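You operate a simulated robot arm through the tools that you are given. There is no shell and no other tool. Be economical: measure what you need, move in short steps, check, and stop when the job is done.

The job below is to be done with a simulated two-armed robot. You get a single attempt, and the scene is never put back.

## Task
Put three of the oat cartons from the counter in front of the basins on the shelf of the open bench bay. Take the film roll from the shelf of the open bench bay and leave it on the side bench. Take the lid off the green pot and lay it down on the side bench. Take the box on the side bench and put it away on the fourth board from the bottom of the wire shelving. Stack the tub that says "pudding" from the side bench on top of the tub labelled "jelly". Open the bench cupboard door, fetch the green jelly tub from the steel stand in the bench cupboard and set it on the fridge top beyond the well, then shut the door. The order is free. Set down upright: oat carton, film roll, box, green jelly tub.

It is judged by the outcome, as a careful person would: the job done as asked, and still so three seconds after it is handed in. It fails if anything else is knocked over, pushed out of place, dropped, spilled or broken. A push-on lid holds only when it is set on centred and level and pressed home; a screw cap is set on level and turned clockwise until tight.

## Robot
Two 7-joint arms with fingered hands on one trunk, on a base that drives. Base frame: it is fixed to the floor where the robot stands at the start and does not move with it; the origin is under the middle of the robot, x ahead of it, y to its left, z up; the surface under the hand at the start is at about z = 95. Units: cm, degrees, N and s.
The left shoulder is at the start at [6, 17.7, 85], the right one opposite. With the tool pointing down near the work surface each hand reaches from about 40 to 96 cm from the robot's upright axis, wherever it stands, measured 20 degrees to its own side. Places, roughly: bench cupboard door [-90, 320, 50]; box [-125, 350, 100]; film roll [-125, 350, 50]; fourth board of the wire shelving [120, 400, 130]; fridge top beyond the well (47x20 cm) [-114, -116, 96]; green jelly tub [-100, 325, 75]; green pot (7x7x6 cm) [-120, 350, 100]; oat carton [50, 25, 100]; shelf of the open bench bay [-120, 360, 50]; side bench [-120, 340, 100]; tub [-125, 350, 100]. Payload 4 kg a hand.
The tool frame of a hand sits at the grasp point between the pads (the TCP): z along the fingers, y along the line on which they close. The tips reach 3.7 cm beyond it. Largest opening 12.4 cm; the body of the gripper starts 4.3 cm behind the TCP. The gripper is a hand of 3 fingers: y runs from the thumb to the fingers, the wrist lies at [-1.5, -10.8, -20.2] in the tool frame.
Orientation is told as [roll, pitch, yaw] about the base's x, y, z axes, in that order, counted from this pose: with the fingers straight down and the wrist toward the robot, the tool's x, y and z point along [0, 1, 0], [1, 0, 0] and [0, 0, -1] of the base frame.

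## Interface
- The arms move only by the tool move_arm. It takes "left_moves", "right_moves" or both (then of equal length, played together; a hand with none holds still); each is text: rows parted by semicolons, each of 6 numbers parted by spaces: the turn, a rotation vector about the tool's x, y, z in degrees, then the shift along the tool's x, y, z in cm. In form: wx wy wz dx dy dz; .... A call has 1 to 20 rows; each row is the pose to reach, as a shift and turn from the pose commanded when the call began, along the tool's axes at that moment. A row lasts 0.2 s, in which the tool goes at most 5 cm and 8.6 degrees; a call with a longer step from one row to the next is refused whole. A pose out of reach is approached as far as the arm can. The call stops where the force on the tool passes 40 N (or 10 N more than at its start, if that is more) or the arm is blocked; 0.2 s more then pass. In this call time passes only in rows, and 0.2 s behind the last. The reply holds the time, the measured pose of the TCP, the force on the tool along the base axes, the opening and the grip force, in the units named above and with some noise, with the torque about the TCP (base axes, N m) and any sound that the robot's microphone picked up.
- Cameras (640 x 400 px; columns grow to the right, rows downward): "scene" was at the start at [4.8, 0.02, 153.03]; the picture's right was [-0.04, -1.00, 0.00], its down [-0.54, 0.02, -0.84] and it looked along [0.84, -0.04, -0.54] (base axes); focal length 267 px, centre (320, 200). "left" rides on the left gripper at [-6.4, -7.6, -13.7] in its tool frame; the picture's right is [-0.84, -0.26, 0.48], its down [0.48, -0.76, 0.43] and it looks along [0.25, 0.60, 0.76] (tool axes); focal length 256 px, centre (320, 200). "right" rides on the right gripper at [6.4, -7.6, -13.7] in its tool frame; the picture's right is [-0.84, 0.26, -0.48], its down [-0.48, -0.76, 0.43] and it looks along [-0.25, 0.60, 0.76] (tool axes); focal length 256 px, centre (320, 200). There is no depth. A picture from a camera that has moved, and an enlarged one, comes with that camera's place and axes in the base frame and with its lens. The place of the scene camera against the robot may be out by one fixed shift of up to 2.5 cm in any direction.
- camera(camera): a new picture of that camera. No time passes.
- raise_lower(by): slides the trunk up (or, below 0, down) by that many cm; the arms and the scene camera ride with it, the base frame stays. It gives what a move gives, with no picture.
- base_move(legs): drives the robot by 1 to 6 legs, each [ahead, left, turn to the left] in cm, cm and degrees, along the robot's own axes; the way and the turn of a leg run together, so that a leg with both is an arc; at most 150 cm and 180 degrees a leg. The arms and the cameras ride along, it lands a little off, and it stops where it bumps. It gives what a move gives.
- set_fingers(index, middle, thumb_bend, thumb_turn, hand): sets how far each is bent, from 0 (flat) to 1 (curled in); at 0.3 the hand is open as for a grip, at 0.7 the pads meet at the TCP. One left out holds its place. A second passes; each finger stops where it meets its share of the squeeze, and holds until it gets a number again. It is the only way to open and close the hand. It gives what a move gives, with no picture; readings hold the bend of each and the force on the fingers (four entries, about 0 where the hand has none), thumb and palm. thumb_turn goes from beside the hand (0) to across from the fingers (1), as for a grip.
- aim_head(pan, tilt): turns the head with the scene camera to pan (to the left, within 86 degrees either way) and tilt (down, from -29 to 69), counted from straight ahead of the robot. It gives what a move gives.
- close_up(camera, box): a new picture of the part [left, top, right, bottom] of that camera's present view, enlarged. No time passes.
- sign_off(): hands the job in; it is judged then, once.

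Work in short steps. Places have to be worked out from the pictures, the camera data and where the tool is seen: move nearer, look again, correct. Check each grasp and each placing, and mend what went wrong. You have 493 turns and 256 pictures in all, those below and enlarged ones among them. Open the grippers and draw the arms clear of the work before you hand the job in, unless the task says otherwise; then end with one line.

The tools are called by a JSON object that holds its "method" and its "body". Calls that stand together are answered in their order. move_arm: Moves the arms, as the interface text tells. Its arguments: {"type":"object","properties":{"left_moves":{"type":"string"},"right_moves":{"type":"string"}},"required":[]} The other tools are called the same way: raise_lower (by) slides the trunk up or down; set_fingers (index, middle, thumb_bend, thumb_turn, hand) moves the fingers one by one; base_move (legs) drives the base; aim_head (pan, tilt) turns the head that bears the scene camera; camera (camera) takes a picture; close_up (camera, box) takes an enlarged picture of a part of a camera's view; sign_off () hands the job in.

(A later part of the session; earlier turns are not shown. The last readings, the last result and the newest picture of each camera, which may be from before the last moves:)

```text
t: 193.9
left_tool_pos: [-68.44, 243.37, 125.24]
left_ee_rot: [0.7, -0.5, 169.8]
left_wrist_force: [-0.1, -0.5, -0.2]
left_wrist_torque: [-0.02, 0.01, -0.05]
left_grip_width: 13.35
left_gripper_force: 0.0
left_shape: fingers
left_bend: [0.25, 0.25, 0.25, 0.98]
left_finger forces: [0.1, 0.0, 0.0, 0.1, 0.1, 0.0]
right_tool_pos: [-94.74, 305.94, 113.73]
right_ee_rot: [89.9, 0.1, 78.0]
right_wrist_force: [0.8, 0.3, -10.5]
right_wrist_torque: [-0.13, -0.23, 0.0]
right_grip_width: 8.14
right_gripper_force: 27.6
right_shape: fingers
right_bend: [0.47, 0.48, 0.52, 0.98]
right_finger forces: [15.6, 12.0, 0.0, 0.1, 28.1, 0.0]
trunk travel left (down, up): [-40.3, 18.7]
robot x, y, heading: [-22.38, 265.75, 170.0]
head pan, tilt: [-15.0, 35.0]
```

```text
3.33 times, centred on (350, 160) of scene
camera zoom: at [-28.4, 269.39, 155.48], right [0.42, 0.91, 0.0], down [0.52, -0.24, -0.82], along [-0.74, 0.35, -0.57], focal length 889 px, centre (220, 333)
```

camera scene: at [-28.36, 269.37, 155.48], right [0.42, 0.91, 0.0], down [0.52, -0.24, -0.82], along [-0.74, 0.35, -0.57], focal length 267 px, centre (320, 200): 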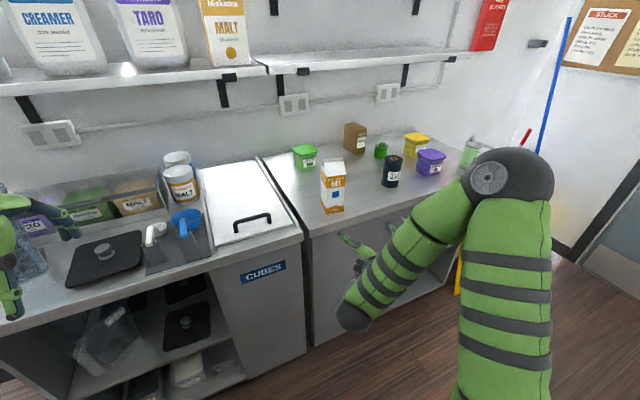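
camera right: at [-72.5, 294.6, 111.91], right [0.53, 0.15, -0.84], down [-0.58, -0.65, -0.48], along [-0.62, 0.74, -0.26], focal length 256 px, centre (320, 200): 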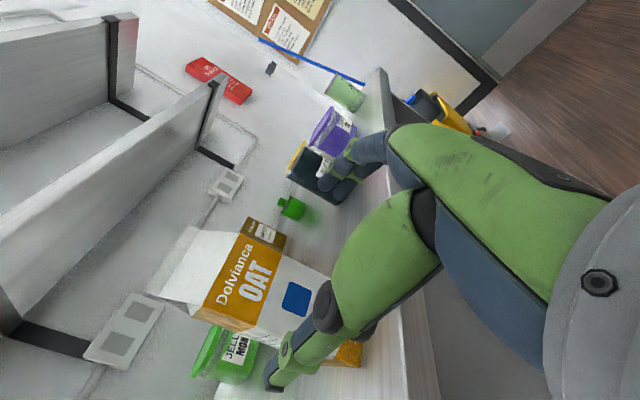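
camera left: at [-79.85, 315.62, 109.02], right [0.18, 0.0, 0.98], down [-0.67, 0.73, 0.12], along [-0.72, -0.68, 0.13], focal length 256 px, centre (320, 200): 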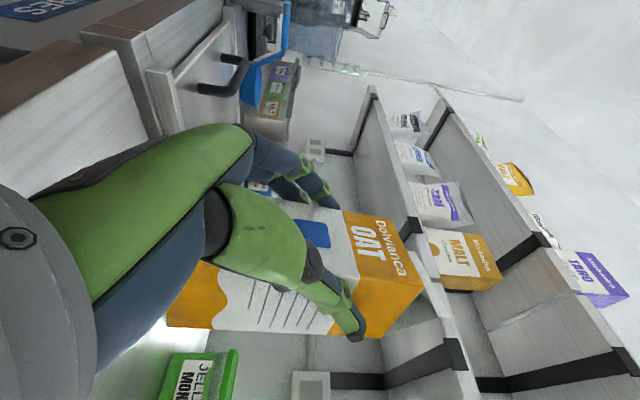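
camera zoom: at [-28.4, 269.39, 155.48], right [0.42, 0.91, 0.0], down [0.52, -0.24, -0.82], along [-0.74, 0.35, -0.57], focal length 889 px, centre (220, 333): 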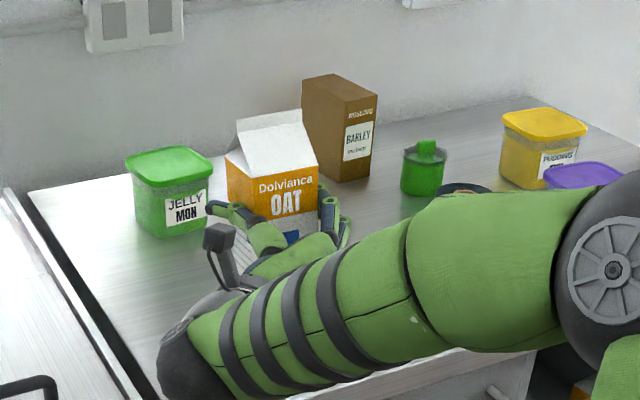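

Carton 1 is firmly held. I back out, square up to the bench, and slide right to the bay.

{"method": "base_move", "body": {"legs": [[-25, 0, 0], [0, 0, 10], [0, -69, 0]]}}

{"method": "raise_lower", "body": {"by": -38}}

{"method": "aim_head", "body": {"pan": 0, "tilt": 28}}

{"method": "camera", "body": {"camera": "scene"}}

```text
t: 199.7
left_tool_pos: [-39.24, 298.69, 125.29]
left_ee_rot: [0.6, -0.5, -179.9]
left_wrist_force: [-0.7, -0.7, -0.1]
left_wrist_torque: [0.03, 0.01, 0.01]
left_grip_width: 13.33
left_gripper_force: 0.1
left_shape: fingers
left_bend: [0.25, 0.25, 0.25, 0.98]
left_finger forces: [0.0, 0.1, 0.0, 0.0, 0.0, 0.0]
right_tool_pos: [-76.29, 355.62, 113.64]
right_ee_rot: [89.7, 0.1, 88.1]
right_wrist_force: [0.2, 0.2, -10.6]
right_wrist_torque: [-0.14, -0.25, 0.0]
right_grip_width: 8.11
right_gripper_force: 26.8
right_shape: fingers
right_bend: [0.47, 0.48, 0.52, 0.98]
right_finger forces: [16.1, 11.5, 0.0, 0.0, 28.0, 0.0]
trunk travel left (down, up): [-40.3, 18.7]
robot x, y, heading: [2.28, 328.98, -179.9]
head pan, tilt: [-15.0, 35.0]
```

```text
t: 203.4
left_tool_pos: [-39.18, 298.51, 87.16]
left_ee_rot: [0.6, -0.5, -180.1]
left_wrist_force: [0.2, 1.2, 0.9]
left_wrist_torque: [-0.01, 0.04, 0.03]
left_grip_width: 13.34
left_gripper_force: 0.1
left_shape: fingers
left_bend: [0.25, 0.25, 0.25, 0.98]
left_finger forces: [0.0, 0.0, 0.0, 0.0, 0.0, 0.0]
right_tool_pos: [-76.19, 355.41, 75.61]
right_ee_rot: [89.8, 0.0, 88.1]
right_wrist_force: [0.0, 0.1, -9.7]
right_wrist_torque: [-0.08, -0.23, 0.02]
right_grip_width: 8.09
right_gripper_force: 27.7
right_shape: fingers
right_bend: [0.47, 0.48, 0.52, 0.98]
right_finger forces: [16.0, 11.5, 0.1, 0.1, 28.1, 0.0]
trunk travel left (down, up): [-2.3, 56.7]
robot x, y, heading: [2.79, 328.89, -180.1]
head pan, tilt: [-15.0, 35.0]
```

```text
t: 204.2
left_tool_pos: [-39.15, 298.63, 87.17]
left_ee_rot: [0.6, -0.5, -180.0]
left_wrist_force: [0.2, 0.1, -0.1]
left_wrist_torque: [0.0, -0.02, 0.02]
left_grip_width: 13.35
left_gripper_force: 0.2
left_shape: fingers
left_bend: [0.25, 0.25, 0.25, 0.98]
left_finger forces: [0.0, 0.0, 0.0, 0.0, 0.1, 0.0]
right_tool_pos: [-76.18, 355.48, 75.57]
right_ee_rot: [89.8, 0.1, 88.2]
right_wrist_force: [-0.7, -0.2, -11.1]
right_wrist_torque: [-0.13, -0.22, 0.02]
right_grip_width: 8.12
right_gripper_force: 27.7
right_shape: fingers
right_bend: [0.47, 0.48, 0.52, 0.98]
right_finger forces: [16.0, 11.5, 0.0, 0.0, 28.0, 0.0]
trunk travel left (down, up): [-2.3, 56.7]
robot x, y, heading: [2.06, 328.84, -179.8]
head pan, tilt: [0.0, 28.0]
```

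```text
155 pictures are left
camera scene: at [-4.99, 329.23, 118.57], right [0.0, 1.0, 0.0], down [0.47, 0.0, -0.88], along [-0.88, 0.0, -0.47], focal length 267 px, centre (320, 200)
```

scene: 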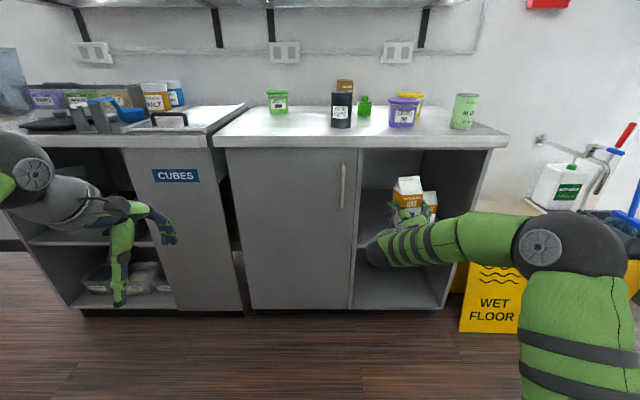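

Lower the carton to just above shelf height, then drive forward 22 cm into the bay.

{"method": "move_arm", "body": {"right_moves": "0 0 0 -4 0 0;0 0 0 -8 0 0;0 0 0 -12 0.5 0"}}

{"method": "base_move", "body": {"legs": [[22, 0, 0]]}}

{"method": "camera", "body": {"camera": "scene"}}

```text
t: 204.9
left_tool_pos: [-39.16, 298.59, 87.12]
left_ee_rot: [0.6, -0.5, 180.0]
left_wrist_force: [1.1, 0.3, 0.2]
left_wrist_torque: [0.02, 0.0, -0.02]
left_grip_width: 13.33
left_gripper_force: 0.1
left_shape: fingers
left_bend: [0.25, 0.25, 0.25, 0.98]
left_finger forces: [0.0, 0.0, 0.0, 0.0, 0.0, 0.1]
right_tool_pos: [-76.42, 355.84, 63.63]
right_ee_rot: [89.9, 0.1, 88.2]
right_wrist_force: [0.0, 0.6, -8.9]
right_wrist_torque: [-0.12, -0.23, -0.01]
right_grip_width: 8.11
right_gripper_force: 27.2
right_shape: fingers
right_bend: [0.47, 0.48, 0.52, 0.98]
right_finger forces: [16.1, 11.1, 0.1, 0.0, 27.8, 0.0]
trunk travel left (down, up): [-2.3, 56.7]
robot x, y, heading: [2.44, 329.05, -180.1]
head pan, tilt: [0.0, 28.0]
```

```text
t: 206.6
left_tool_pos: [-61.35, 298.78, 87.23]
left_ee_rot: [0.7, -0.5, 179.8]
left_wrist_force: [0.7, 0.6, -1.0]
left_wrist_torque: [-0.03, 0.01, -0.03]
left_grip_width: 13.35
left_gripper_force: 0.1
left_shape: fingers
left_bend: [0.25, 0.25, 0.25, 0.98]
left_finger forces: [0.0, 0.0, 0.0, 0.0, 0.0, 0.0]
right_tool_pos: [-98.37, 356.31, 63.54]
right_ee_rot: [89.7, 0.0, 88.0]
right_wrist_force: [-0.2, -0.1, -10.0]
right_wrist_torque: [-0.07, -0.23, 0.03]
right_grip_width: 8.1
right_gripper_force: 27.3
right_shape: fingers
right_bend: [0.47, 0.48, 0.52, 0.98]
right_finger forces: [15.8, 11.2, 0.1, 0.0, 27.7, 0.1]
trunk travel left (down, up): [-2.3, 56.7]
robot x, y, heading: [-19.65, 329.14, 179.9]
head pan, tilt: [0.0, 28.0]
```

```text
154 pictures are left
camera scene: at [-27.06, 329.24, 118.57], right [0.0, 1.0, 0.0], down [0.47, 0.0, -0.88], along [-0.88, 0.0, -0.47], focal length 267 px, centre (320, 200)
```

scene: 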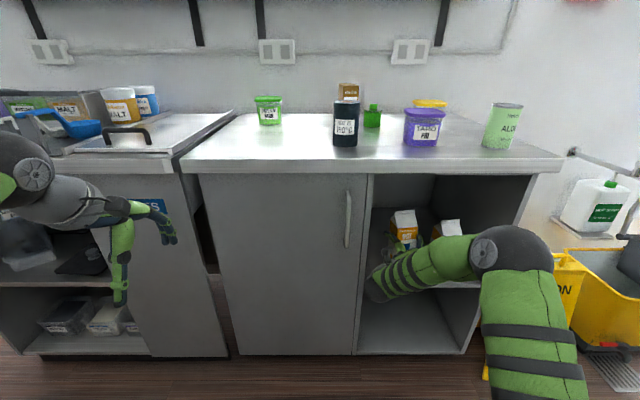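

To leave room for the third carton, I'll put this one deeper: yaw the hand 20° (so the wrist clears the bay's left wall) and extend 15 cm further.

{"method": "move_arm", "body": {"right_moves": "7 0 0 0 0 0;14 0 0 0 0 0;20 0 0 0 0 0"}}

{"method": "move_arm", "body": {"right_moves": "0 0 0 0 1 3.6;0 0 0 0 2 7.2;0 0 0 0 3 10.8;0 0 0 0 3.9 14.5"}}

{"method": "camera", "body": {"camera": "right"}}

{"method": "camera", "body": {"camera": "scene"}}

```text
t: 207.4
left_tool_pos: [-61.37, 298.74, 87.19]
left_ee_rot: [0.6, -0.5, 179.7]
left_wrist_force: [0.3, 0.9, 0.1]
left_wrist_torque: [0.0, -0.01, 0.0]
left_grip_width: 13.36
left_gripper_force: 0.0
left_shape: fingers
left_bend: [0.25, 0.25, 0.25, 0.98]
left_finger forces: [0.0, 0.0, 0.0, 0.1, 0.0, 0.0]
right_tool_pos: [-98.29, 356.33, 63.46]
right_ee_rot: [89.7, 0.2, 108.1]
right_wrist_force: [-0.4, -0.1, -10.3]
right_wrist_torque: [-0.06, -0.23, 0.02]
right_grip_width: 8.06
right_gripper_force: 27.0
right_shape: fingers
right_bend: [0.47, 0.48, 0.52, 0.98]
right_finger forces: [15.9, 10.8, 0.1, 0.0, 27.4, 0.0]
trunk travel left (down, up): [-2.3, 56.7]
robot x, y, heading: [-19.48, 328.85, 180.1]
head pan, tilt: [0.0, 28.0]
```

```text
t: 208.4
left_tool_pos: [-61.4, 298.83, 87.25]
left_ee_rot: [0.5, -0.4, 179.8]
left_wrist_force: [-0.3, -0.4, 0.5]
left_wrist_torque: [0.03, 0.01, -0.01]
left_grip_width: 13.38
left_gripper_force: 0.1
left_shape: fingers
left_bend: [0.25, 0.25, 0.25, 0.98]
left_finger forces: [0.0, 0.1, 0.0, 0.0, 0.0, 0.0]
right_tool_pos: [-113.56, 355.26, 63.23]
right_ee_rot: [89.7, 0.1, 108.0]
right_wrist_force: [0.2, 0.1, -9.8]
right_wrist_torque: [0.01, -0.26, 0.03]
right_grip_width: 8.04
right_gripper_force: 26.9
right_shape: fingers
right_bend: [0.47, 0.48, 0.52, 0.98]
right_finger forces: [15.9, 10.6, 0.0, 0.0, 27.0, 0.1]
trunk travel left (down, up): [-2.3, 56.7]
robot x, y, heading: [-19.74, 328.86, 179.8]
head pan, tilt: [0.0, 28.0]
```

```text
153 pictures are left
camera right: at [-98.21, 352.18, 69.65], right [0.38, 0.39, -0.84], down [-0.18, -0.86, -0.48], along [-0.91, 0.33, -0.26], focal length 256 px, centre (320, 200)
```

right: 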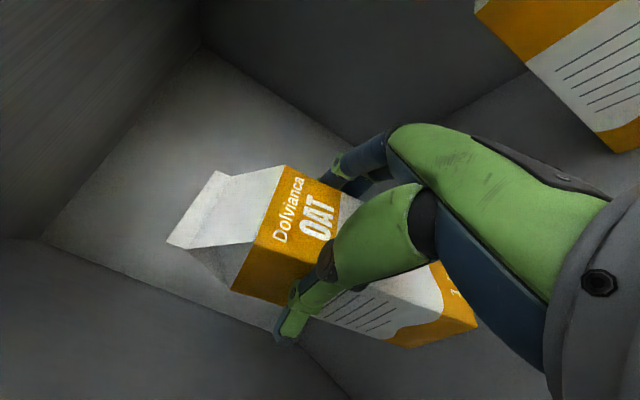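

```text
152 pictures are left
camera scene: at [-27.07, 329.25, 118.58], right [0.0, 1.0, 0.0], down [0.47, 0.0, -0.88], along [-0.88, 0.0, -0.47], focal length 267 px, centre (320, 200)
```

scene: 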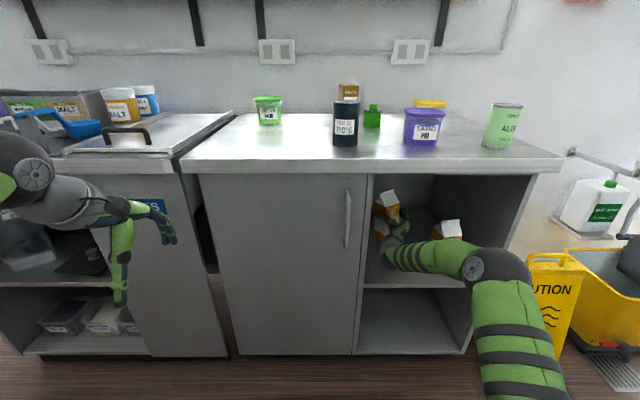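

In place; lower to the shelf: expected contact at z≈58.7.

{"method": "move_arm", "body": {"right_moves": "0 0 0 -2 0 0;0 0 0 -3.8 0 0"}}

{"method": "move_arm", "body": {"right_moves": "0 0 0 -0.4 0 0;0 0 0 -0.8 0 0"}}

```text
t: 209.0
left_tool_pos: [-61.41, 298.86, 87.33]
left_ee_rot: [0.7, -0.5, 179.8]
left_wrist_force: [0.0, 0.2, 0.1]
left_wrist_torque: [-0.03, 0.02, 0.02]
left_grip_width: 13.36
left_gripper_force: 0.0
left_shape: fingers
left_bend: [0.25, 0.25, 0.25, 0.98]
left_finger forces: [0.0, 0.0, 0.0, 0.0, 0.1, 0.0]
right_tool_pos: [-113.56, 355.44, 59.46]
right_ee_rot: [89.9, 0.3, 108.0]
right_wrist_force: [0.4, -0.5, -9.8]
right_wrist_torque: [-0.04, -0.25, 0.03]
right_grip_width: 8.07
right_gripper_force: 27.1
right_shape: fingers
right_bend: [0.47, 0.48, 0.52, 0.98]
right_finger forces: [16.0, 10.4, 0.0, 0.0, 27.1, 0.1]
trunk travel left (down, up): [-2.3, 56.7]
robot x, y, heading: [-20.02, 328.94, 180.1]
head pan, tilt: [0.0, 28.0]
```

```text
t: 209.6
left_tool_pos: [-61.45, 298.73, 87.25]
left_ee_rot: [0.5, -0.4, 179.8]
left_wrist_force: [0.0, -0.6, 0.5]
left_wrist_torque: [-0.01, 0.01, 0.03]
left_grip_width: 13.35
left_gripper_force: 0.1
left_shape: fingers
left_bend: [0.25, 0.25, 0.25, 0.98]
left_finger forces: [0.1, 0.0, 0.0, 0.1, 0.1, 0.1]
right_tool_pos: [-113.41, 355.48, 59.12]
right_ee_rot: [89.8, 0.1, 107.9]
right_wrist_force: [0.3, 2.8, -4.3]
right_wrist_torque: [-0.05, -0.06, -0.02]
right_grip_width: 8.09
right_gripper_force: 26.9
right_shape: fingers
right_bend: [0.46, 0.48, 0.52, 0.97]
right_finger forces: [16.9, 10.4, 0.0, 0.1, 26.4, 0.1]
trunk travel left (down, up): [-2.3, 56.7]
robot x, y, heading: [-19.5, 329.13, 179.9]
head pan, tilt: [0.0, 28.0]
```

Light contact. One more small press, then staged release.

{"method": "move_arm", "body": {"right_moves": "0 0 0 -0.3 0 0"}}

{"method": "set_fingers", "body": {"hand": "right", "index": 0.43, "middle": 0.44, "thumb_bend": 0.47}}

{"method": "set_fingers", "body": {"hand": "right", "index": 0.35, "middle": 0.35, "thumb_bend": 0.35}}

{"method": "camera", "body": {"camera": "right"}}

```text
t: 210.0
left_tool_pos: [-61.37, 298.83, 87.2]
left_ee_rot: [0.6, -0.6, 179.9]
left_wrist_force: [-0.2, 0.7, -0.3]
left_wrist_torque: [0.02, -0.03, 0.0]
left_grip_width: 13.34
left_gripper_force: 0.0
left_shape: fingers
left_bend: [0.25, 0.25, 0.25, 0.98]
left_finger forces: [0.0, 0.1, 0.0, 0.1, 0.0, 0.0]
right_tool_pos: [-113.31, 355.66, 58.86]
right_ee_rot: [89.9, 0.0, 107.8]
right_wrist_force: [2.4, 2.3, 2.4]
right_wrist_torque: [-0.11, -0.02, -0.09]
right_grip_width: 8.07
right_gripper_force: 26.6
right_shape: fingers
right_bend: [0.46, 0.48, 0.52, 0.96]
right_finger forces: [17.4, 10.6, 0.0, 0.0, 26.2, 0.0]
trunk travel left (down, up): [-2.3, 56.7]
robot x, y, heading: [-19.8, 328.33, 179.9]
head pan, tilt: [0.0, 28.0]
```

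```text
t: 211.0
left_tool_pos: [-61.36, 298.72, 87.29]
left_ee_rot: [0.5, -0.6, 179.8]
left_wrist_force: [0.5, 0.1, 0.4]
left_wrist_torque: [0.0, -0.01, -0.01]
left_grip_width: 13.36
left_gripper_force: 0.1
left_shape: fingers
left_bend: [0.25, 0.25, 0.25, 0.98]
left_finger forces: [0.0, 0.0, 0.0, 0.0, 0.0, 0.0]
right_tool_pos: [-113.32, 355.41, 58.68]
right_ee_rot: [90.0, 0.1, 107.9]
right_wrist_force: [0.5, 0.9, 0.9]
right_wrist_torque: [0.03, 0.01, -0.02]
right_grip_width: 7.85
right_gripper_force: 0.7
right_shape: fingers
right_bend: [0.43, 0.43, 0.47, 0.97]
right_finger forces: [0.5, 0.7, 0.1, 0.1, 0.1, 0.0]
trunk travel left (down, up): [-2.3, 56.7]
robot x, y, heading: [-19.99, 328.83, 179.8]
head pan, tilt: [0.0, 28.0]
```

```text
t: 212.0
left_tool_pos: [-61.27, 298.71, 87.21]
left_ee_rot: [0.7, -0.6, 179.8]
left_wrist_force: [0.0, -0.5, 0.1]
left_wrist_torque: [0.0, -0.01, 0.01]
left_grip_width: 13.36
left_gripper_force: 0.0
left_shape: fingers
left_bend: [0.25, 0.25, 0.25, 0.98]
left_finger forces: [0.1, 0.1, 0.1, 0.1, 0.0, 0.1]
right_tool_pos: [-113.33, 355.51, 58.7]
right_ee_rot: [89.9, 0.0, 108.1]
right_wrist_force: [-1.0, -0.3, 0.0]
right_wrist_torque: [0.01, -0.03, 0.02]
right_grip_width: 10.82
right_gripper_force: 0.0
right_shape: fingers
right_bend: [0.35, 0.35, 0.35, 0.97]
right_finger forces: [0.0, 0.1, 0.1, 0.1, 0.0, 0.0]
trunk travel left (down, up): [-2.3, 56.7]
robot x, y, heading: [-19.68, 328.77, 180.0]
head pan, tilt: [0.0, 28.0]
```

```text
151 pictures are left
camera right: at [-98.09, 352.4, 65.14], right [0.38, 0.39, -0.84], down [-0.18, -0.86, -0.48], along [-0.91, 0.33, -0.26], focal length 256 px, centre (320, 200)
```

right: 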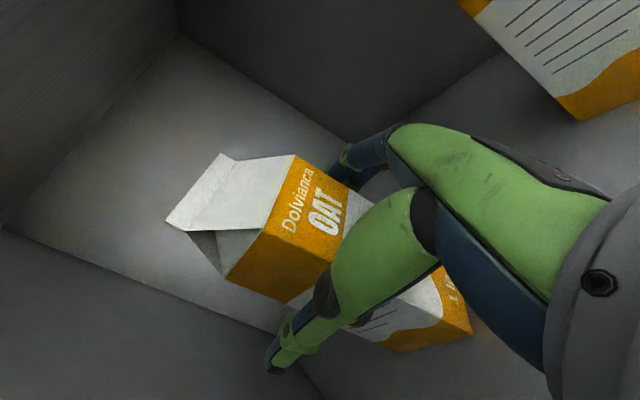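

Carton 1 stands. Open fully and withdraw straight out along +x.

{"method": "set_fingers", "body": {"hand": "right", "index": 0.28, "middle": 0.28, "thumb_bend": 0.26}}

{"method": "move_arm", "body": {"right_moves": "0 0 0 0 -0.3 -3;0 0 0 0 -1 -6;0 0 0 0 -2.2 -10;0 0 0 0 -3.5 -14;0 0 0 0 -5 -18.5"}}

{"method": "base_move", "body": {"legs": [[-20, 0, 0]]}}

{"method": "camera", "body": {"camera": "scene"}}

```text
t: 213.0
left_tool_pos: [-61.43, 298.82, 87.08]
left_ee_rot: [0.7, -0.6, 179.8]
left_wrist_force: [-0.4, -0.3, -0.3]
left_wrist_torque: [-0.02, 0.02, 0.02]
left_grip_width: 13.34
left_gripper_force: 0.1
left_shape: fingers
left_bend: [0.25, 0.25, 0.25, 0.98]
left_finger forces: [0.0, 0.0, 0.0, 0.0, 0.1, 0.1]
right_tool_pos: [-113.4, 355.46, 58.61]
right_ee_rot: [89.9, 0.1, 108.0]
right_wrist_force: [0.2, 0.0, -0.3]
right_wrist_torque: [0.03, 0.01, 0.01]
right_grip_width: 12.83
right_gripper_force: 0.1
right_shape: fingers
right_bend: [0.28, 0.28, 0.26, 0.97]
right_finger forces: [0.0, 0.1, 0.1, 0.0, 0.0, 0.0]
trunk travel left (down, up): [-2.3, 56.7]
robot x, y, heading: [-19.78, 328.25, 180.0]
head pan, tilt: [0.0, 28.0]
```

```text
t: 214.2
left_tool_pos: [-61.25, 298.89, 87.19]
left_ee_rot: [0.6, -0.5, 179.7]
left_wrist_force: [0.5, 0.1, 0.8]
left_wrist_torque: [0.04, -0.05, 0.0]
left_grip_width: 13.36
left_gripper_force: 0.1
left_shape: fingers
left_bend: [0.25, 0.25, 0.25, 0.98]
left_finger forces: [0.0, 0.1, 0.0, 0.0, 0.0, 0.0]
right_tool_pos: [-94.24, 356.62, 59.02]
right_ee_rot: [89.9, 0.1, 108.0]
right_wrist_force: [0.5, 0.6, -0.6]
right_wrist_torque: [0.02, 0.02, -0.02]
right_grip_width: 12.82
right_gripper_force: 0.0
right_shape: fingers
right_bend: [0.28, 0.28, 0.26, 0.98]
right_finger forces: [0.1, 0.1, 0.1, 0.0, 0.1, 0.0]
trunk travel left (down, up): [-2.3, 56.7]
robot x, y, heading: [-19.77, 328.92, 180.1]
head pan, tilt: [0.0, 28.0]
```

```text
t: 215.8
left_tool_pos: [-41.67, 298.55, 87.2]
left_ee_rot: [0.6, -0.5, 179.9]
left_wrist_force: [-0.6, 0.1, 0.7]
left_wrist_torque: [0.0, 0.01, -0.01]
left_grip_width: 13.34
left_gripper_force: 0.0
left_shape: fingers
left_bend: [0.25, 0.25, 0.25, 0.98]
left_finger forces: [0.0, 0.0, 0.1, 0.0, 0.0, 0.1]
right_tool_pos: [-74.6, 356.43, 59.0]
right_ee_rot: [89.9, 0.1, 108.1]
right_wrist_force: [0.4, -0.2, 0.0]
right_wrist_torque: [-0.03, 0.03, 0.04]
right_grip_width: 12.82
right_gripper_force: 0.0
right_shape: fingers
right_bend: [0.28, 0.28, 0.26, 0.98]
right_finger forces: [0.0, 0.0, 0.0, 0.1, 0.0, 0.0]
trunk travel left (down, up): [-2.3, 56.7]
robot x, y, heading: [0.11, 328.4, -179.9]
head pan, tilt: [0.0, 28.0]
```

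```text
150 pictures are left
camera scene: at [-7.44, 329.2, 118.58], right [0.0, 1.0, 0.0], down [0.47, 0.0, -0.88], along [-0.88, 0.0, -0.47], focal length 267 px, centre (320, 200)
```

scene: 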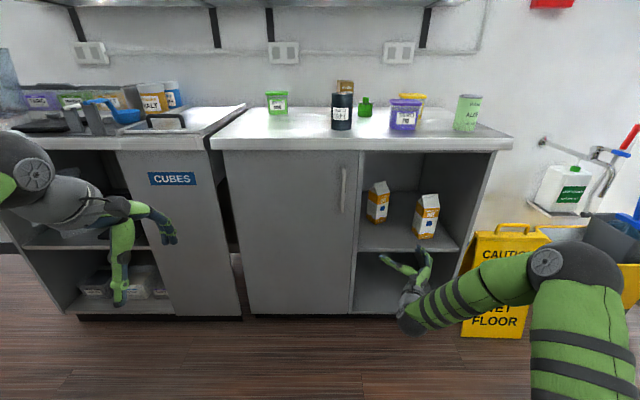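

Two cartons stand in the bay. Now the bench-top jobs: raise the trunk and turn the right hand back to fingers-down.

{"method": "raise_lower", "body": {"by": 40}}

{"method": "move_arm", "body": {"right_moves": "-6 0 0 0 0 0;-12 0 0 0 0 0;-18 0 0 0 0 0"}}

{"method": "move_arm", "body": {"right_moves": "4.62 -4.62 -4.62 0.7 0 0;9.24 -9.24 -9.24 1.4 0 0;13.86 -13.86 -13.86 2 0 0;18.47 -18.47 -18.47 2.7 0 0;23.09 -23.09 -23.09 3.4 0 0;27.71 -27.71 -27.71 4 0 0;32.33 -32.33 -32.33 4.7 0 0;36.95 -36.95 -36.95 5.4 0 0;41.57 -41.57 -41.57 6 0 0;46.19 -46.19 -46.19 6.7 0 0;50.8 -50.8 -50.8 7.4 0 0;55.42 -55.42 -55.42 8 0 0;60.04 -60.04 -60.04 8.7 0 0;64.66 -64.66 -64.66 9.3 0 0;69.28 -69.28 -69.28 10 0 0"}}

{"method": "aim_head", "body": {"pan": -10, "tilt": 40}}

{"method": "camera", "body": {"camera": "scene"}}

```text
t: 219.7
left_tool_pos: [-41.67, 298.52, 127.29]
left_ee_rot: [0.6, -0.6, 179.9]
left_wrist_force: [-0.1, -0.3, -0.4]
left_wrist_torque: [-0.03, 0.03, 0.01]
left_grip_width: 13.35
left_gripper_force: 0.1
left_shape: fingers
left_bend: [0.25, 0.25, 0.25, 0.98]
left_finger forces: [0.1, 0.1, 0.1, 0.0, 0.0, 0.0]
right_tool_pos: [-74.8, 356.37, 98.99]
right_ee_rot: [89.9, 0.1, 108.1]
right_wrist_force: [0.1, -0.9, 0.3]
right_wrist_torque: [0.02, 0.0, -0.01]
right_grip_width: 12.84
right_gripper_force: 0.1
right_shape: fingers
right_bend: [0.28, 0.28, 0.26, 0.98]
right_finger forces: [0.0, 0.1, 0.0, 0.0, 0.0, 0.0]
trunk travel left (down, up): [-42.3, 16.7]
robot x, y, heading: [-0.17, 328.71, -180.3]
head pan, tilt: [0.0, 28.0]
```

```text
t: 220.4
left_tool_pos: [-41.65, 298.58, 127.06]
left_ee_rot: [0.6, -0.4, 179.9]
left_wrist_force: [0.0, -0.8, -0.1]
left_wrist_torque: [0.01, 0.03, 0.02]
left_grip_width: 13.37
left_gripper_force: 0.0
left_shape: fingers
left_bend: [0.25, 0.25, 0.25, 0.98]
left_finger forces: [0.0, 0.0, 0.0, 0.1, 0.1, 0.0]
right_tool_pos: [-74.61, 356.48, 99.03]
right_ee_rot: [89.9, 0.1, 90.1]
right_wrist_force: [-1.0, -0.4, 0.0]
right_wrist_torque: [0.03, 0.0, 0.03]
right_grip_width: 12.82
right_gripper_force: 0.0
right_shape: fingers
right_bend: [0.28, 0.28, 0.26, 0.98]
right_finger forces: [0.0, 0.0, 0.0, 0.0, 0.0, 0.0]
trunk travel left (down, up): [-42.3, 16.7]
robot x, y, heading: [-0.04, 329.34, -180.2]
head pan, tilt: [0.0, 28.0]
```

```text
t: 223.7
left_tool_pos: [-41.63, 298.59, 127.18]
left_ee_rot: [0.6, -0.6, 179.9]
left_wrist_force: [-0.8, -0.2, 0.1]
left_wrist_torque: [-0.03, 0.01, 0.02]
left_grip_width: 13.37
left_gripper_force: 0.1
left_shape: fingers
left_bend: [0.25, 0.25, 0.25, 0.98]
left_finger forces: [0.0, 0.0, 0.0, 0.0, 0.0, 0.0]
right_tool_pos: [-74.77, 356.55, 108.99]
right_ee_rot: [0.0, 0.2, -179.8]
right_wrist_force: [-0.1, -0.2, -0.4]
right_wrist_torque: [0.0, -0.01, -0.01]
right_grip_width: 12.79
right_gripper_force: 0.0
right_shape: fingers
right_bend: [0.28, 0.28, 0.26, 0.98]
right_finger forces: [0.0, 0.0, 0.0, 0.0, 0.1, 0.1]
trunk travel left (down, up): [-42.3, 16.7]
robot x, y, heading: [-0.37, 328.94, -179.9]
head pan, tilt: [0.0, 28.0]
```

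```text
t: 224.4
left_tool_pos: [-41.6, 298.65, 127.21]
left_ee_rot: [0.6, -0.6, 179.9]
left_wrist_force: [0.9, 0.1, -0.5]
left_wrist_torque: [0.0, -0.02, 0.06]
left_grip_width: 13.36
left_gripper_force: 0.1
left_shape: fingers
left_bend: [0.25, 0.25, 0.25, 0.98]
left_finger forces: [0.1, 0.0, 0.0, 0.0, 0.1, 0.0]
right_tool_pos: [-74.76, 356.47, 109.02]
right_ee_rot: [0.1, 0.2, -179.8]
right_wrist_force: [0.1, -0.2, -0.2]
right_wrist_torque: [-0.01, 0.0, -0.04]
right_grip_width: 12.8
right_gripper_force: 0.1
right_shape: fingers
right_bend: [0.28, 0.28, 0.26, 0.98]
right_finger forces: [0.1, 0.0, 0.0, 0.1, 0.0, 0.0]
trunk travel left (down, up): [-42.3, 16.7]
robot x, y, heading: [-0.06, 328.82, -180.0]
head pan, tilt: [-10.0, 40.0]
```

```text
149 pictures are left
camera scene: at [-6.69, 330.66, 156.73], right [0.17, 0.98, 0.0], down [0.63, -0.11, -0.77], along [-0.75, 0.13, -0.64], focal length 267 px, centre (320, 200)
```

scene: 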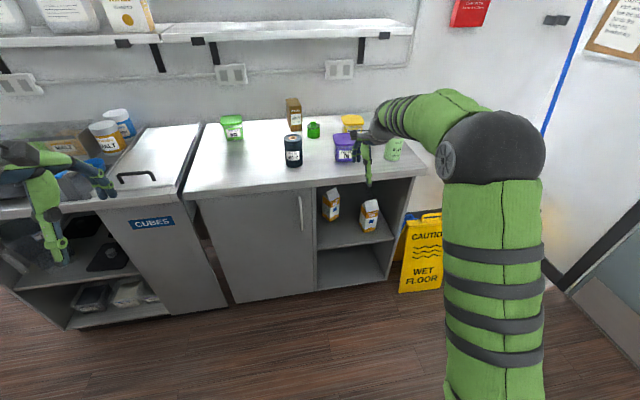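

Raise 12 cm more, then drive so the right hand hovers near the pudding tub.

{"method": "raise_lower", "body": {"by": 12}}

{"method": "base_move", "body": {"legs": [[33, -9, 0]]}}

{"method": "camera", "body": {"camera": "right"}}

{"method": "camera", "body": {"camera": "scene"}}

```text
t: 225.9
left_tool_pos: [-41.5, 298.78, 139.23]
left_ee_rot: [0.6, -0.5, 179.9]
left_wrist_force: [-0.1, -0.2, -0.2]
left_wrist_torque: [0.03, -0.01, 0.01]
left_grip_width: 13.35
left_gripper_force: 0.1
left_shape: fingers
left_bend: [0.25, 0.25, 0.25, 0.98]
left_finger forces: [0.1, 0.1, 0.0, 0.1, 0.0, 0.0]
right_tool_pos: [-74.74, 356.35, 120.87]
right_ee_rot: [0.0, 0.2, -180.0]
right_wrist_force: [0.1, -0.9, -0.8]
right_wrist_torque: [0.02, 0.01, -0.01]
right_grip_width: 12.83
right_gripper_force: 0.0
right_shape: fingers
right_bend: [0.28, 0.28, 0.26, 0.98]
right_finger forces: [0.0, 0.0, 0.0, 0.0, 0.0, 0.0]
trunk travel left (down, up): [-54.3, 4.7]
robot x, y, heading: [-0.14, 328.7, -180.0]
head pan, tilt: [-10.0, 40.0]
```

```text
t: 228.2
left_tool_pos: [-75.81, 307.27, 139.19]
left_ee_rot: [0.6, -0.5, -180.0]
left_wrist_force: [-0.6, -0.8, -1.0]
left_wrist_torque: [0.0, -0.03, -0.01]
left_grip_width: 13.35
left_gripper_force: 0.1
left_shape: fingers
left_bend: [0.25, 0.25, 0.25, 0.98]
left_finger forces: [0.0, 0.0, 0.0, 0.0, 0.1, 0.0]
right_tool_pos: [-109.02, 365.13, 121.03]
right_ee_rot: [0.1, 0.3, -179.8]
right_wrist_force: [-0.2, -0.1, 0.4]
right_wrist_torque: [0.0, 0.0, -0.01]
right_grip_width: 12.82
right_gripper_force: 0.0
right_shape: fingers
right_bend: [0.28, 0.28, 0.26, 0.98]
right_finger forces: [0.0, 0.1, 0.0, 0.0, 0.0, 0.0]
trunk travel left (down, up): [-54.3, 4.7]
robot x, y, heading: [-33.81, 337.56, -179.7]
head pan, tilt: [-10.0, 40.0]
```

```text
148 pictures are left
camera right: at [-101.49, 358.71, 134.67], right [-0.26, 0.84, 0.48], down [0.76, 0.49, -0.43], along [-0.6, 0.25, -0.76], focal length 256 px, centre (320, 200)
```

right: 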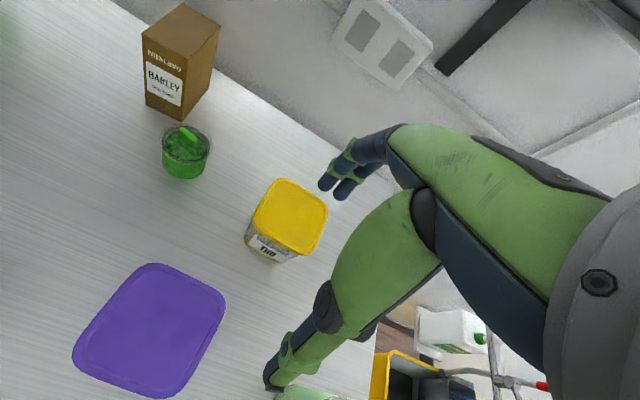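

```text
147 pictures are left
camera scene: at [-40.94, 339.48, 168.72], right [0.17, 0.99, 0.0], down [0.63, -0.11, -0.77], along [-0.75, 0.13, -0.64], focal length 267 px, centre (320, 200)
```

scene: 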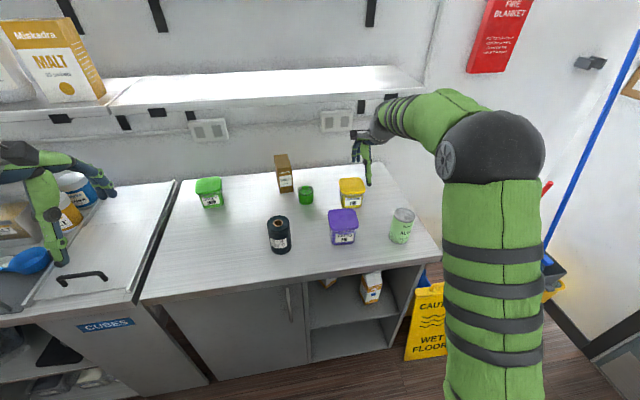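

Pudding tub lid centre ≈(-119.7, 365.3, 105). I move forward over it and look again.

{"method": "move_arm", "body": {"right_moves": "0 0 0 0 3.6 0;0 0 0 0 7.2 0;0 0 0 0 10.6 0"}}

{"method": "camera", "body": {"camera": "right"}}

```text
t: 229.0
left_tool_pos: [-75.84, 307.34, 138.95]
left_ee_rot: [0.6, -0.5, 180.0]
left_wrist_force: [0.7, 0.4, -0.1]
left_wrist_torque: [0.01, -0.06, -0.01]
left_grip_width: 13.35
left_gripper_force: 0.0
left_shape: fingers
left_bend: [0.25, 0.25, 0.25, 0.98]
left_finger forces: [0.0, 0.0, 0.1, 0.0, 0.0, 0.1]
right_tool_pos: [-119.81, 365.11, 120.92]
right_ee_rot: [0.1, 0.2, -179.8]
right_wrist_force: [0.0, -0.7, -0.1]
right_wrist_torque: [0.01, -0.06, -0.02]
right_grip_width: 12.84
right_gripper_force: 0.1
right_shape: fingers
right_bend: [0.28, 0.28, 0.26, 0.98]
right_finger forces: [0.1, 0.0, 0.0, 0.0, 0.0, 0.0]
trunk travel left (down, up): [-54.3, 4.7]
robot x, y, heading: [-34.55, 337.97, -180.1]
head pan, tilt: [-10.0, 40.0]
```

```text
146 pictures are left
camera right: at [-112.26, 358.69, 134.67], right [-0.26, 0.84, 0.48], down [0.76, 0.49, -0.43], along [-0.59, 0.25, -0.76], focal length 256 px, centre (320, 200)
```

right: 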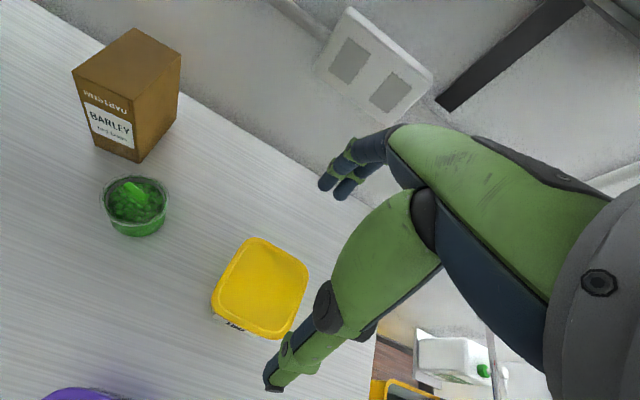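

Centred within half a cm. Descend to grip height (z≈102).

{"method": "move_arm", "body": {"right_moves": "0 0 0 -0.3 0.3 4;0 0 0 -0.3 0.3 8;0 0 0 -0.3 0.3 12;0 0 0 -0.3 0.3 16;0 0 0 -0.3 0.3 18.7"}}

{"method": "camera", "body": {"camera": "right"}}

{"method": "close_up", "body": {"camera": "scene", "box": [280, 110, 440, 260]}}

```text
t: 230.2
left_tool_pos: [-75.72, 307.26, 139.15]
left_ee_rot: [0.6, -0.6, -180.1]
left_wrist_force: [0.7, -0.1, -0.5]
left_wrist_torque: [0.04, -0.02, -0.01]
left_grip_width: 13.35
left_gripper_force: 0.1
left_shape: fingers
left_bend: [0.25, 0.25, 0.25, 0.98]
left_finger forces: [0.1, 0.0, 0.1, 0.0, 0.1, 0.0]
right_tool_pos: [-119.77, 365.33, 102.3]
right_ee_rot: [0.1, 0.0, -179.8]
right_wrist_force: [-0.8, 0.6, 1.3]
right_wrist_torque: [0.0, 0.04, -0.02]
right_grip_width: 12.91
right_gripper_force: 1.1
right_shape: fingers
right_bend: [0.28, 0.28, 0.26, 0.98]
right_finger forces: [1.7, 0.0, 0.1, 0.0, 0.1, 0.0]
trunk travel left (down, up): [-54.3, 4.7]
robot x, y, heading: [-33.83, 337.47, -180.3]
head pan, tilt: [-10.0, 40.0]
```

```text
145 pictures are left
camera right: at [-112.22, 358.88, 115.98], right [-0.26, 0.84, 0.48], down [0.76, 0.49, -0.43], along [-0.6, 0.25, -0.76], focal length 256 px, centre (320, 200)
```

right: 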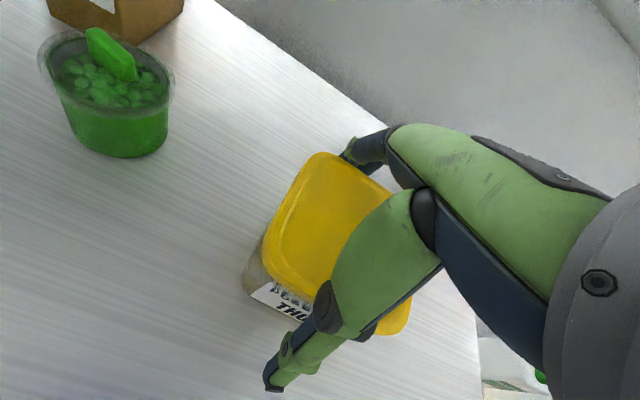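

```text
2.67 times, centred on (360, 185) of scene
camera zoom: at [-40.86, 339.47, 168.74], right [0.17, 0.99, 0.0], down [0.63, -0.11, -0.77], along [-0.75, 0.13, -0.64], focal length 711 px, centre (213, 240)
```

zoom: 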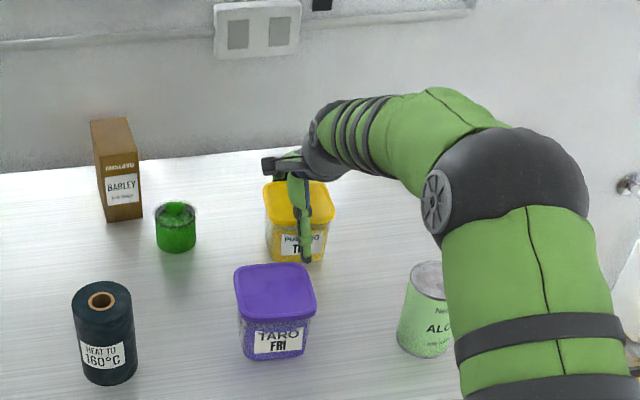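

The rear finger touches the lid slightly, so I shift forward 1 cm and then close.

{"method": "move_arm", "body": {"right_moves": "0 0 0 0 1.1 0"}}

{"method": "set_fingers", "body": {"hand": "right", "index": 0.7, "middle": 0.7, "thumb_bend": 0.7}}

{"method": "camera", "body": {"camera": "right"}}

```text
t: 230.6
left_tool_pos: [-75.87, 307.3, 139.1]
left_ee_rot: [0.5, -0.4, -180.1]
left_wrist_force: [0.1, -0.3, -0.1]
left_wrist_torque: [-0.01, 0.02, 0.02]
left_grip_width: 13.33
left_gripper_force: 0.0
left_shape: fingers
left_bend: [0.25, 0.25, 0.25, 0.98]
left_finger forces: [0.1, 0.0, 0.0, 0.0, 0.1, 0.0]
right_tool_pos: [-120.81, 365.24, 102.23]
right_ee_rot: [0.2, 0.2, -179.7]
right_wrist_force: [0.3, 0.4, 0.2]
right_wrist_torque: [0.01, -0.01, 0.0]
right_grip_width: 12.87
right_gripper_force: 0.2
right_shape: fingers
right_bend: [0.28, 0.28, 0.26, 0.97]
right_finger forces: [0.0, 0.1, 0.1, 0.0, 0.7, 0.0]
trunk travel left (down, up): [-54.3, 4.7]
robot x, y, heading: [-34.33, 337.37, -179.9]
head pan, tilt: [-10.0, 40.0]
```

```text
t: 231.6
left_tool_pos: [-75.72, 307.26, 139.29]
left_ee_rot: [0.6, -0.7, -180.0]
left_wrist_force: [-0.4, 0.3, -0.7]
left_wrist_torque: [0.03, 0.02, -0.01]
left_grip_width: 13.34
left_gripper_force: 0.2
left_shape: fingers
left_bend: [0.25, 0.25, 0.25, 0.98]
left_finger forces: [0.1, 0.1, 0.0, 0.1, 0.0, 0.0]
right_tool_pos: [-120.83, 365.23, 102.5]
right_ee_rot: [0.0, 0.0, -179.8]
right_wrist_force: [-4.4, 0.8, 11.9]
right_wrist_torque: [-0.15, 0.09, -0.08]
right_grip_width: 12.63
right_gripper_force: 27.9
right_shape: fingers
right_bend: [0.35, 0.41, 0.35, 0.97]
right_finger forces: [19.6, 9.3, 0.0, 0.0, 27.5, 0.0]
trunk travel left (down, up): [-54.3, 4.7]
robot x, y, heading: [-34.06, 337.36, -179.9]
head pan, tilt: [-10.0, 40.0]
```

```text
143 pictures are left
camera right: at [-113.17, 358.93, 116.21], right [-0.26, 0.84, 0.48], down [0.76, 0.49, -0.44], along [-0.6, 0.25, -0.76], focal length 256 px, centre (320, 200)
```

right: 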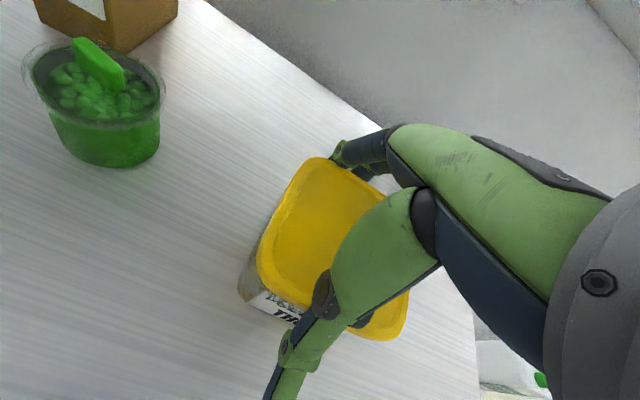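

Grip force is 28 N but the width reading is odd; I test by lifting 3 cm and look.

{"method": "move_arm", "body": {"right_moves": "0 0 0 0 0 -1.5;0 0 0 0 0 -3.5"}}

{"method": "camera", "body": {"camera": "right"}}

{"method": "close_up", "body": {"camera": "scene", "box": [280, 110, 440, 260]}}

```text
t: 232.2
left_tool_pos: [-75.79, 307.32, 139.2]
left_ee_rot: [0.6, -0.6, -180.0]
left_wrist_force: [0.4, 0.1, 0.3]
left_wrist_torque: [-0.01, -0.03, 0.0]
left_grip_width: 13.35
left_gripper_force: 0.0
left_shape: fingers
left_bend: [0.25, 0.25, 0.25, 0.98]
left_finger forces: [0.0, 0.0, 0.0, 0.0, 0.0, 0.0]
right_tool_pos: [-120.64, 365.34, 105.7]
right_ee_rot: [0.1, 0.3, -179.8]
right_wrist_force: [0.2, -0.6, -3.0]
right_wrist_torque: [-0.04, -0.03, -0.03]
right_grip_width: 12.5
right_gripper_force: 25.1
right_shape: fingers
right_bend: [0.35, 0.41, 0.35, 0.97]
right_finger forces: [17.5, 8.4, 0.1, 0.0, 24.7, 0.1]
trunk travel left (down, up): [-54.3, 4.7]
robot x, y, heading: [-34.38, 337.66, -179.7]
head pan, tilt: [-10.0, 40.0]
```

```text
142 pictures are left
camera right: at [-113.13, 358.97, 119.35], right [-0.26, 0.84, 0.48], down [0.76, 0.49, -0.43], along [-0.59, 0.25, -0.76], focal length 256 px, centre (320, 200)
```

right: 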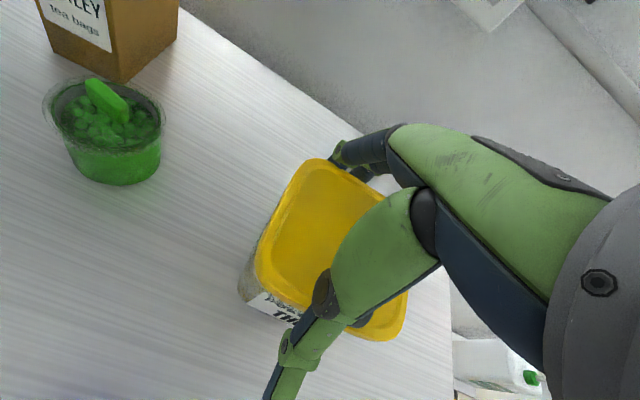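

```text
2.67 times, centred on (360, 185) of scene
camera zoom: at [-40.82, 339.45, 168.72], right [0.17, 0.99, 0.0], down [0.63, -0.11, -0.77], along [-0.75, 0.13, -0.64], focal length 711 px, centre (213, 240)
```

zoom: 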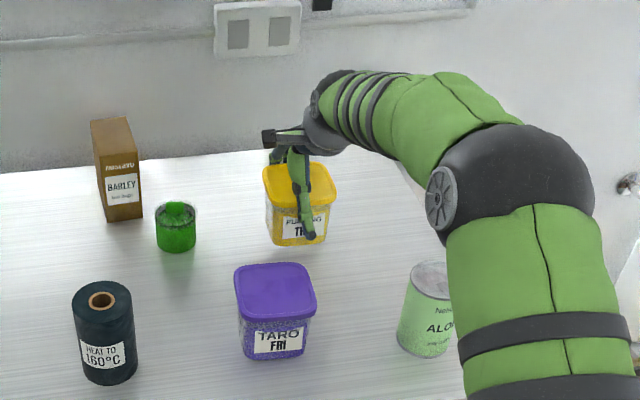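

Tub is lifted level. I raise it well above the box height.

{"method": "move_arm", "body": {"right_moves": "0 0 0 0 0 -4;0 0 0 0 0 -8;0 0 0 0 0 -12;0 0 0 0 -2 -16"}}

{"method": "raise_lower", "body": {"by": 4.5}}

{"method": "camera", "body": {"camera": "scene"}}

```text
t: 233.2
left_tool_pos: [-75.56, 307.28, 139.29]
left_ee_rot: [0.6, -0.6, -179.9]
left_wrist_force: [-0.1, -0.1, 0.5]
left_wrist_torque: [0.02, 0.04, -0.02]
left_grip_width: 13.35
left_gripper_force: 0.0
left_shape: fingers
left_bend: [0.25, 0.25, 0.25, 0.98]
left_finger forces: [0.1, 0.0, 0.0, 0.1, 0.0, 0.0]
right_tool_pos: [-119.04, 365.64, 121.87]
right_ee_rot: [0.1, 0.2, -179.8]
right_wrist_force: [0.0, -0.8, -4.0]
right_wrist_torque: [0.03, -0.03, 0.03]
right_grip_width: 12.5
right_gripper_force: 24.6
right_shape: fingers
right_bend: [0.35, 0.41, 0.35, 0.97]
right_finger forces: [16.8, 8.4, 0.1, 0.1, 24.3, 0.0]
trunk travel left (down, up): [-54.3, 4.7]
robot x, y, heading: [-34.25, 337.78, -179.6]
head pan, tilt: [-10.0, 40.0]
```

```text
t: 234.1
left_tool_pos: [-75.93, 307.4, 143.69]
left_ee_rot: [0.6, -0.5, -180.0]
left_wrist_force: [-0.7, 0.0, 0.0]
left_wrist_torque: [0.0, 0.0, 0.02]
left_grip_width: 13.34
left_gripper_force: 0.0
left_shape: fingers
left_bend: [0.25, 0.25, 0.25, 0.98]
left_finger forces: [0.1, 0.0, 0.0, 0.1, 0.1, 0.0]
right_tool_pos: [-119.22, 365.61, 126.16]
right_ee_rot: [0.1, 0.2, -179.7]
right_wrist_force: [-0.5, 0.0, -4.2]
right_wrist_torque: [-0.02, -0.03, -0.01]
right_grip_width: 12.48
right_gripper_force: 24.1
right_shape: fingers
right_bend: [0.35, 0.41, 0.35, 0.97]
right_finger forces: [16.7, 8.4, 0.0, 0.0, 24.1, 0.0]
trunk travel left (down, up): [-58.8, 0.2]
robot x, y, heading: [-34.38, 337.61, -179.9]
head pan, tilt: [-10.0, 40.0]
```

```text
140 pictures are left
camera scene: at [-40.88, 339.47, 173.22], right [0.17, 0.99, 0.0], down [0.63, -0.11, -0.77], along [-0.75, 0.13, -0.64], focal length 267 px, centre (320, 200)
```

scene: 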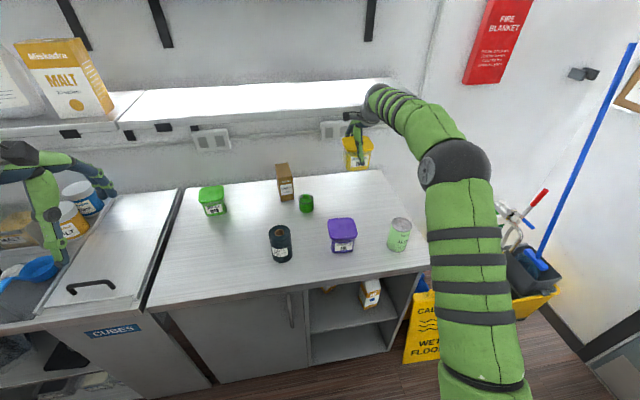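

The wrist is close to the wall shelf's front edge (≈x -113, z 141). I pull the hand back 10 cm before sliding left to the jelly tub.

{"method": "move_arm", "body": {"right_moves": "0 0 0 0 -4 0;0 0 0 0 -8 0;0 0 0 0 -11 0"}}

{"method": "base_move", "body": {"legs": [[0, 54, 0]]}}

{"method": "camera", "body": {"camera": "scene"}}

{"method": "camera", "body": {"camera": "right"}}

```text
t: 234.8
left_tool_pos: [-75.61, 307.39, 143.63]
left_ee_rot: [0.6, -0.7, -180.0]
left_wrist_force: [0.6, 0.5, -0.1]
left_wrist_torque: [0.02, 0.05, 0.0]
left_grip_width: 13.34
left_gripper_force: 0.1
left_shape: fingers
left_bend: [0.25, 0.25, 0.25, 0.98]
left_finger forces: [0.1, 0.1, 0.1, 0.0, 0.1, 0.1]
right_tool_pos: [-107.93, 365.64, 126.19]
right_ee_rot: [0.1, 0.1, -179.8]
right_wrist_force: [1.4, -0.4, -3.7]
right_wrist_torque: [-0.03, -0.01, 0.02]
right_grip_width: 12.48
right_gripper_force: 25.0
right_shape: fingers
right_bend: [0.35, 0.41, 0.35, 0.97]
right_finger forces: [16.6, 8.5, 0.1, 0.0, 24.2, 0.1]
trunk travel left (down, up): [-58.8, 0.2]
robot x, y, heading: [-33.99, 337.47, -179.7]
head pan, tilt: [-10.0, 40.0]
```

```text
t: 238.0
left_tool_pos: [-75.43, 253.25, 143.73]
left_ee_rot: [0.6, -0.4, -179.7]
left_wrist_force: [-0.1, -1.0, 0.2]
left_wrist_torque: [0.01, 0.01, 0.02]
left_grip_width: 13.37
left_gripper_force: 0.1
left_shape: fingers
left_bend: [0.25, 0.25, 0.25, 0.98]
left_finger forces: [0.0, 0.0, 0.0, 0.0, 0.1, 0.1]
right_tool_pos: [-107.91, 311.67, 125.94]
right_ee_rot: [0.0, 0.2, -179.6]
right_wrist_force: [-1.2, -0.5, -3.1]
right_wrist_torque: [-0.04, -0.02, 0.03]
right_grip_width: 12.49
right_gripper_force: 24.4
right_shape: fingers
right_bend: [0.35, 0.41, 0.35, 0.97]
right_finger forces: [16.7, 8.4, 0.0, 0.0, 24.0, 0.0]
trunk travel left (down, up): [-58.8, 0.2]
robot x, y, heading: [-34.34, 283.79, -179.7]
head pan, tilt: [-10.0, 40.0]
```

```text
139 pictures are left
camera scene: at [-40.64, 285.67, 173.23], right [0.17, 0.99, 0.0], down [0.63, -0.11, -0.77], along [-0.76, 0.13, -0.64], focal length 267 px, centre (320, 200)
```

scene: 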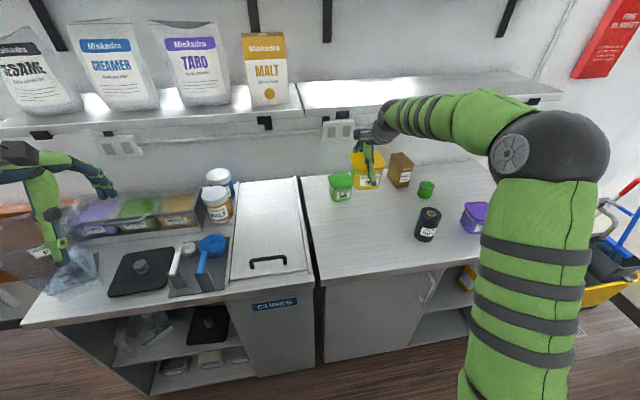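

```text
138 pictures are left
camera right: at [-100.32, 305.27, 139.74], right [-0.26, 0.84, 0.48], down [0.76, 0.49, -0.43], along [-0.6, 0.25, -0.76], focal length 256 px, centre (320, 200)
```

right: 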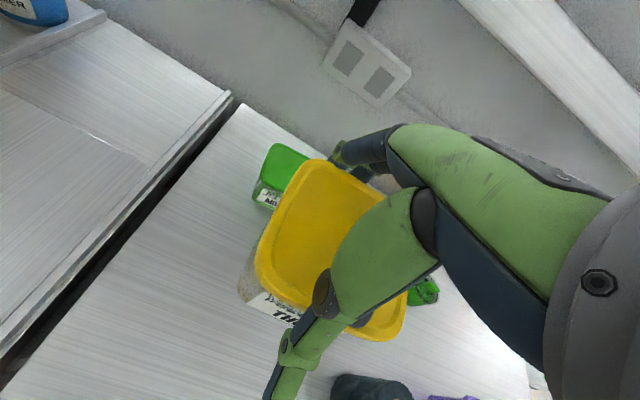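

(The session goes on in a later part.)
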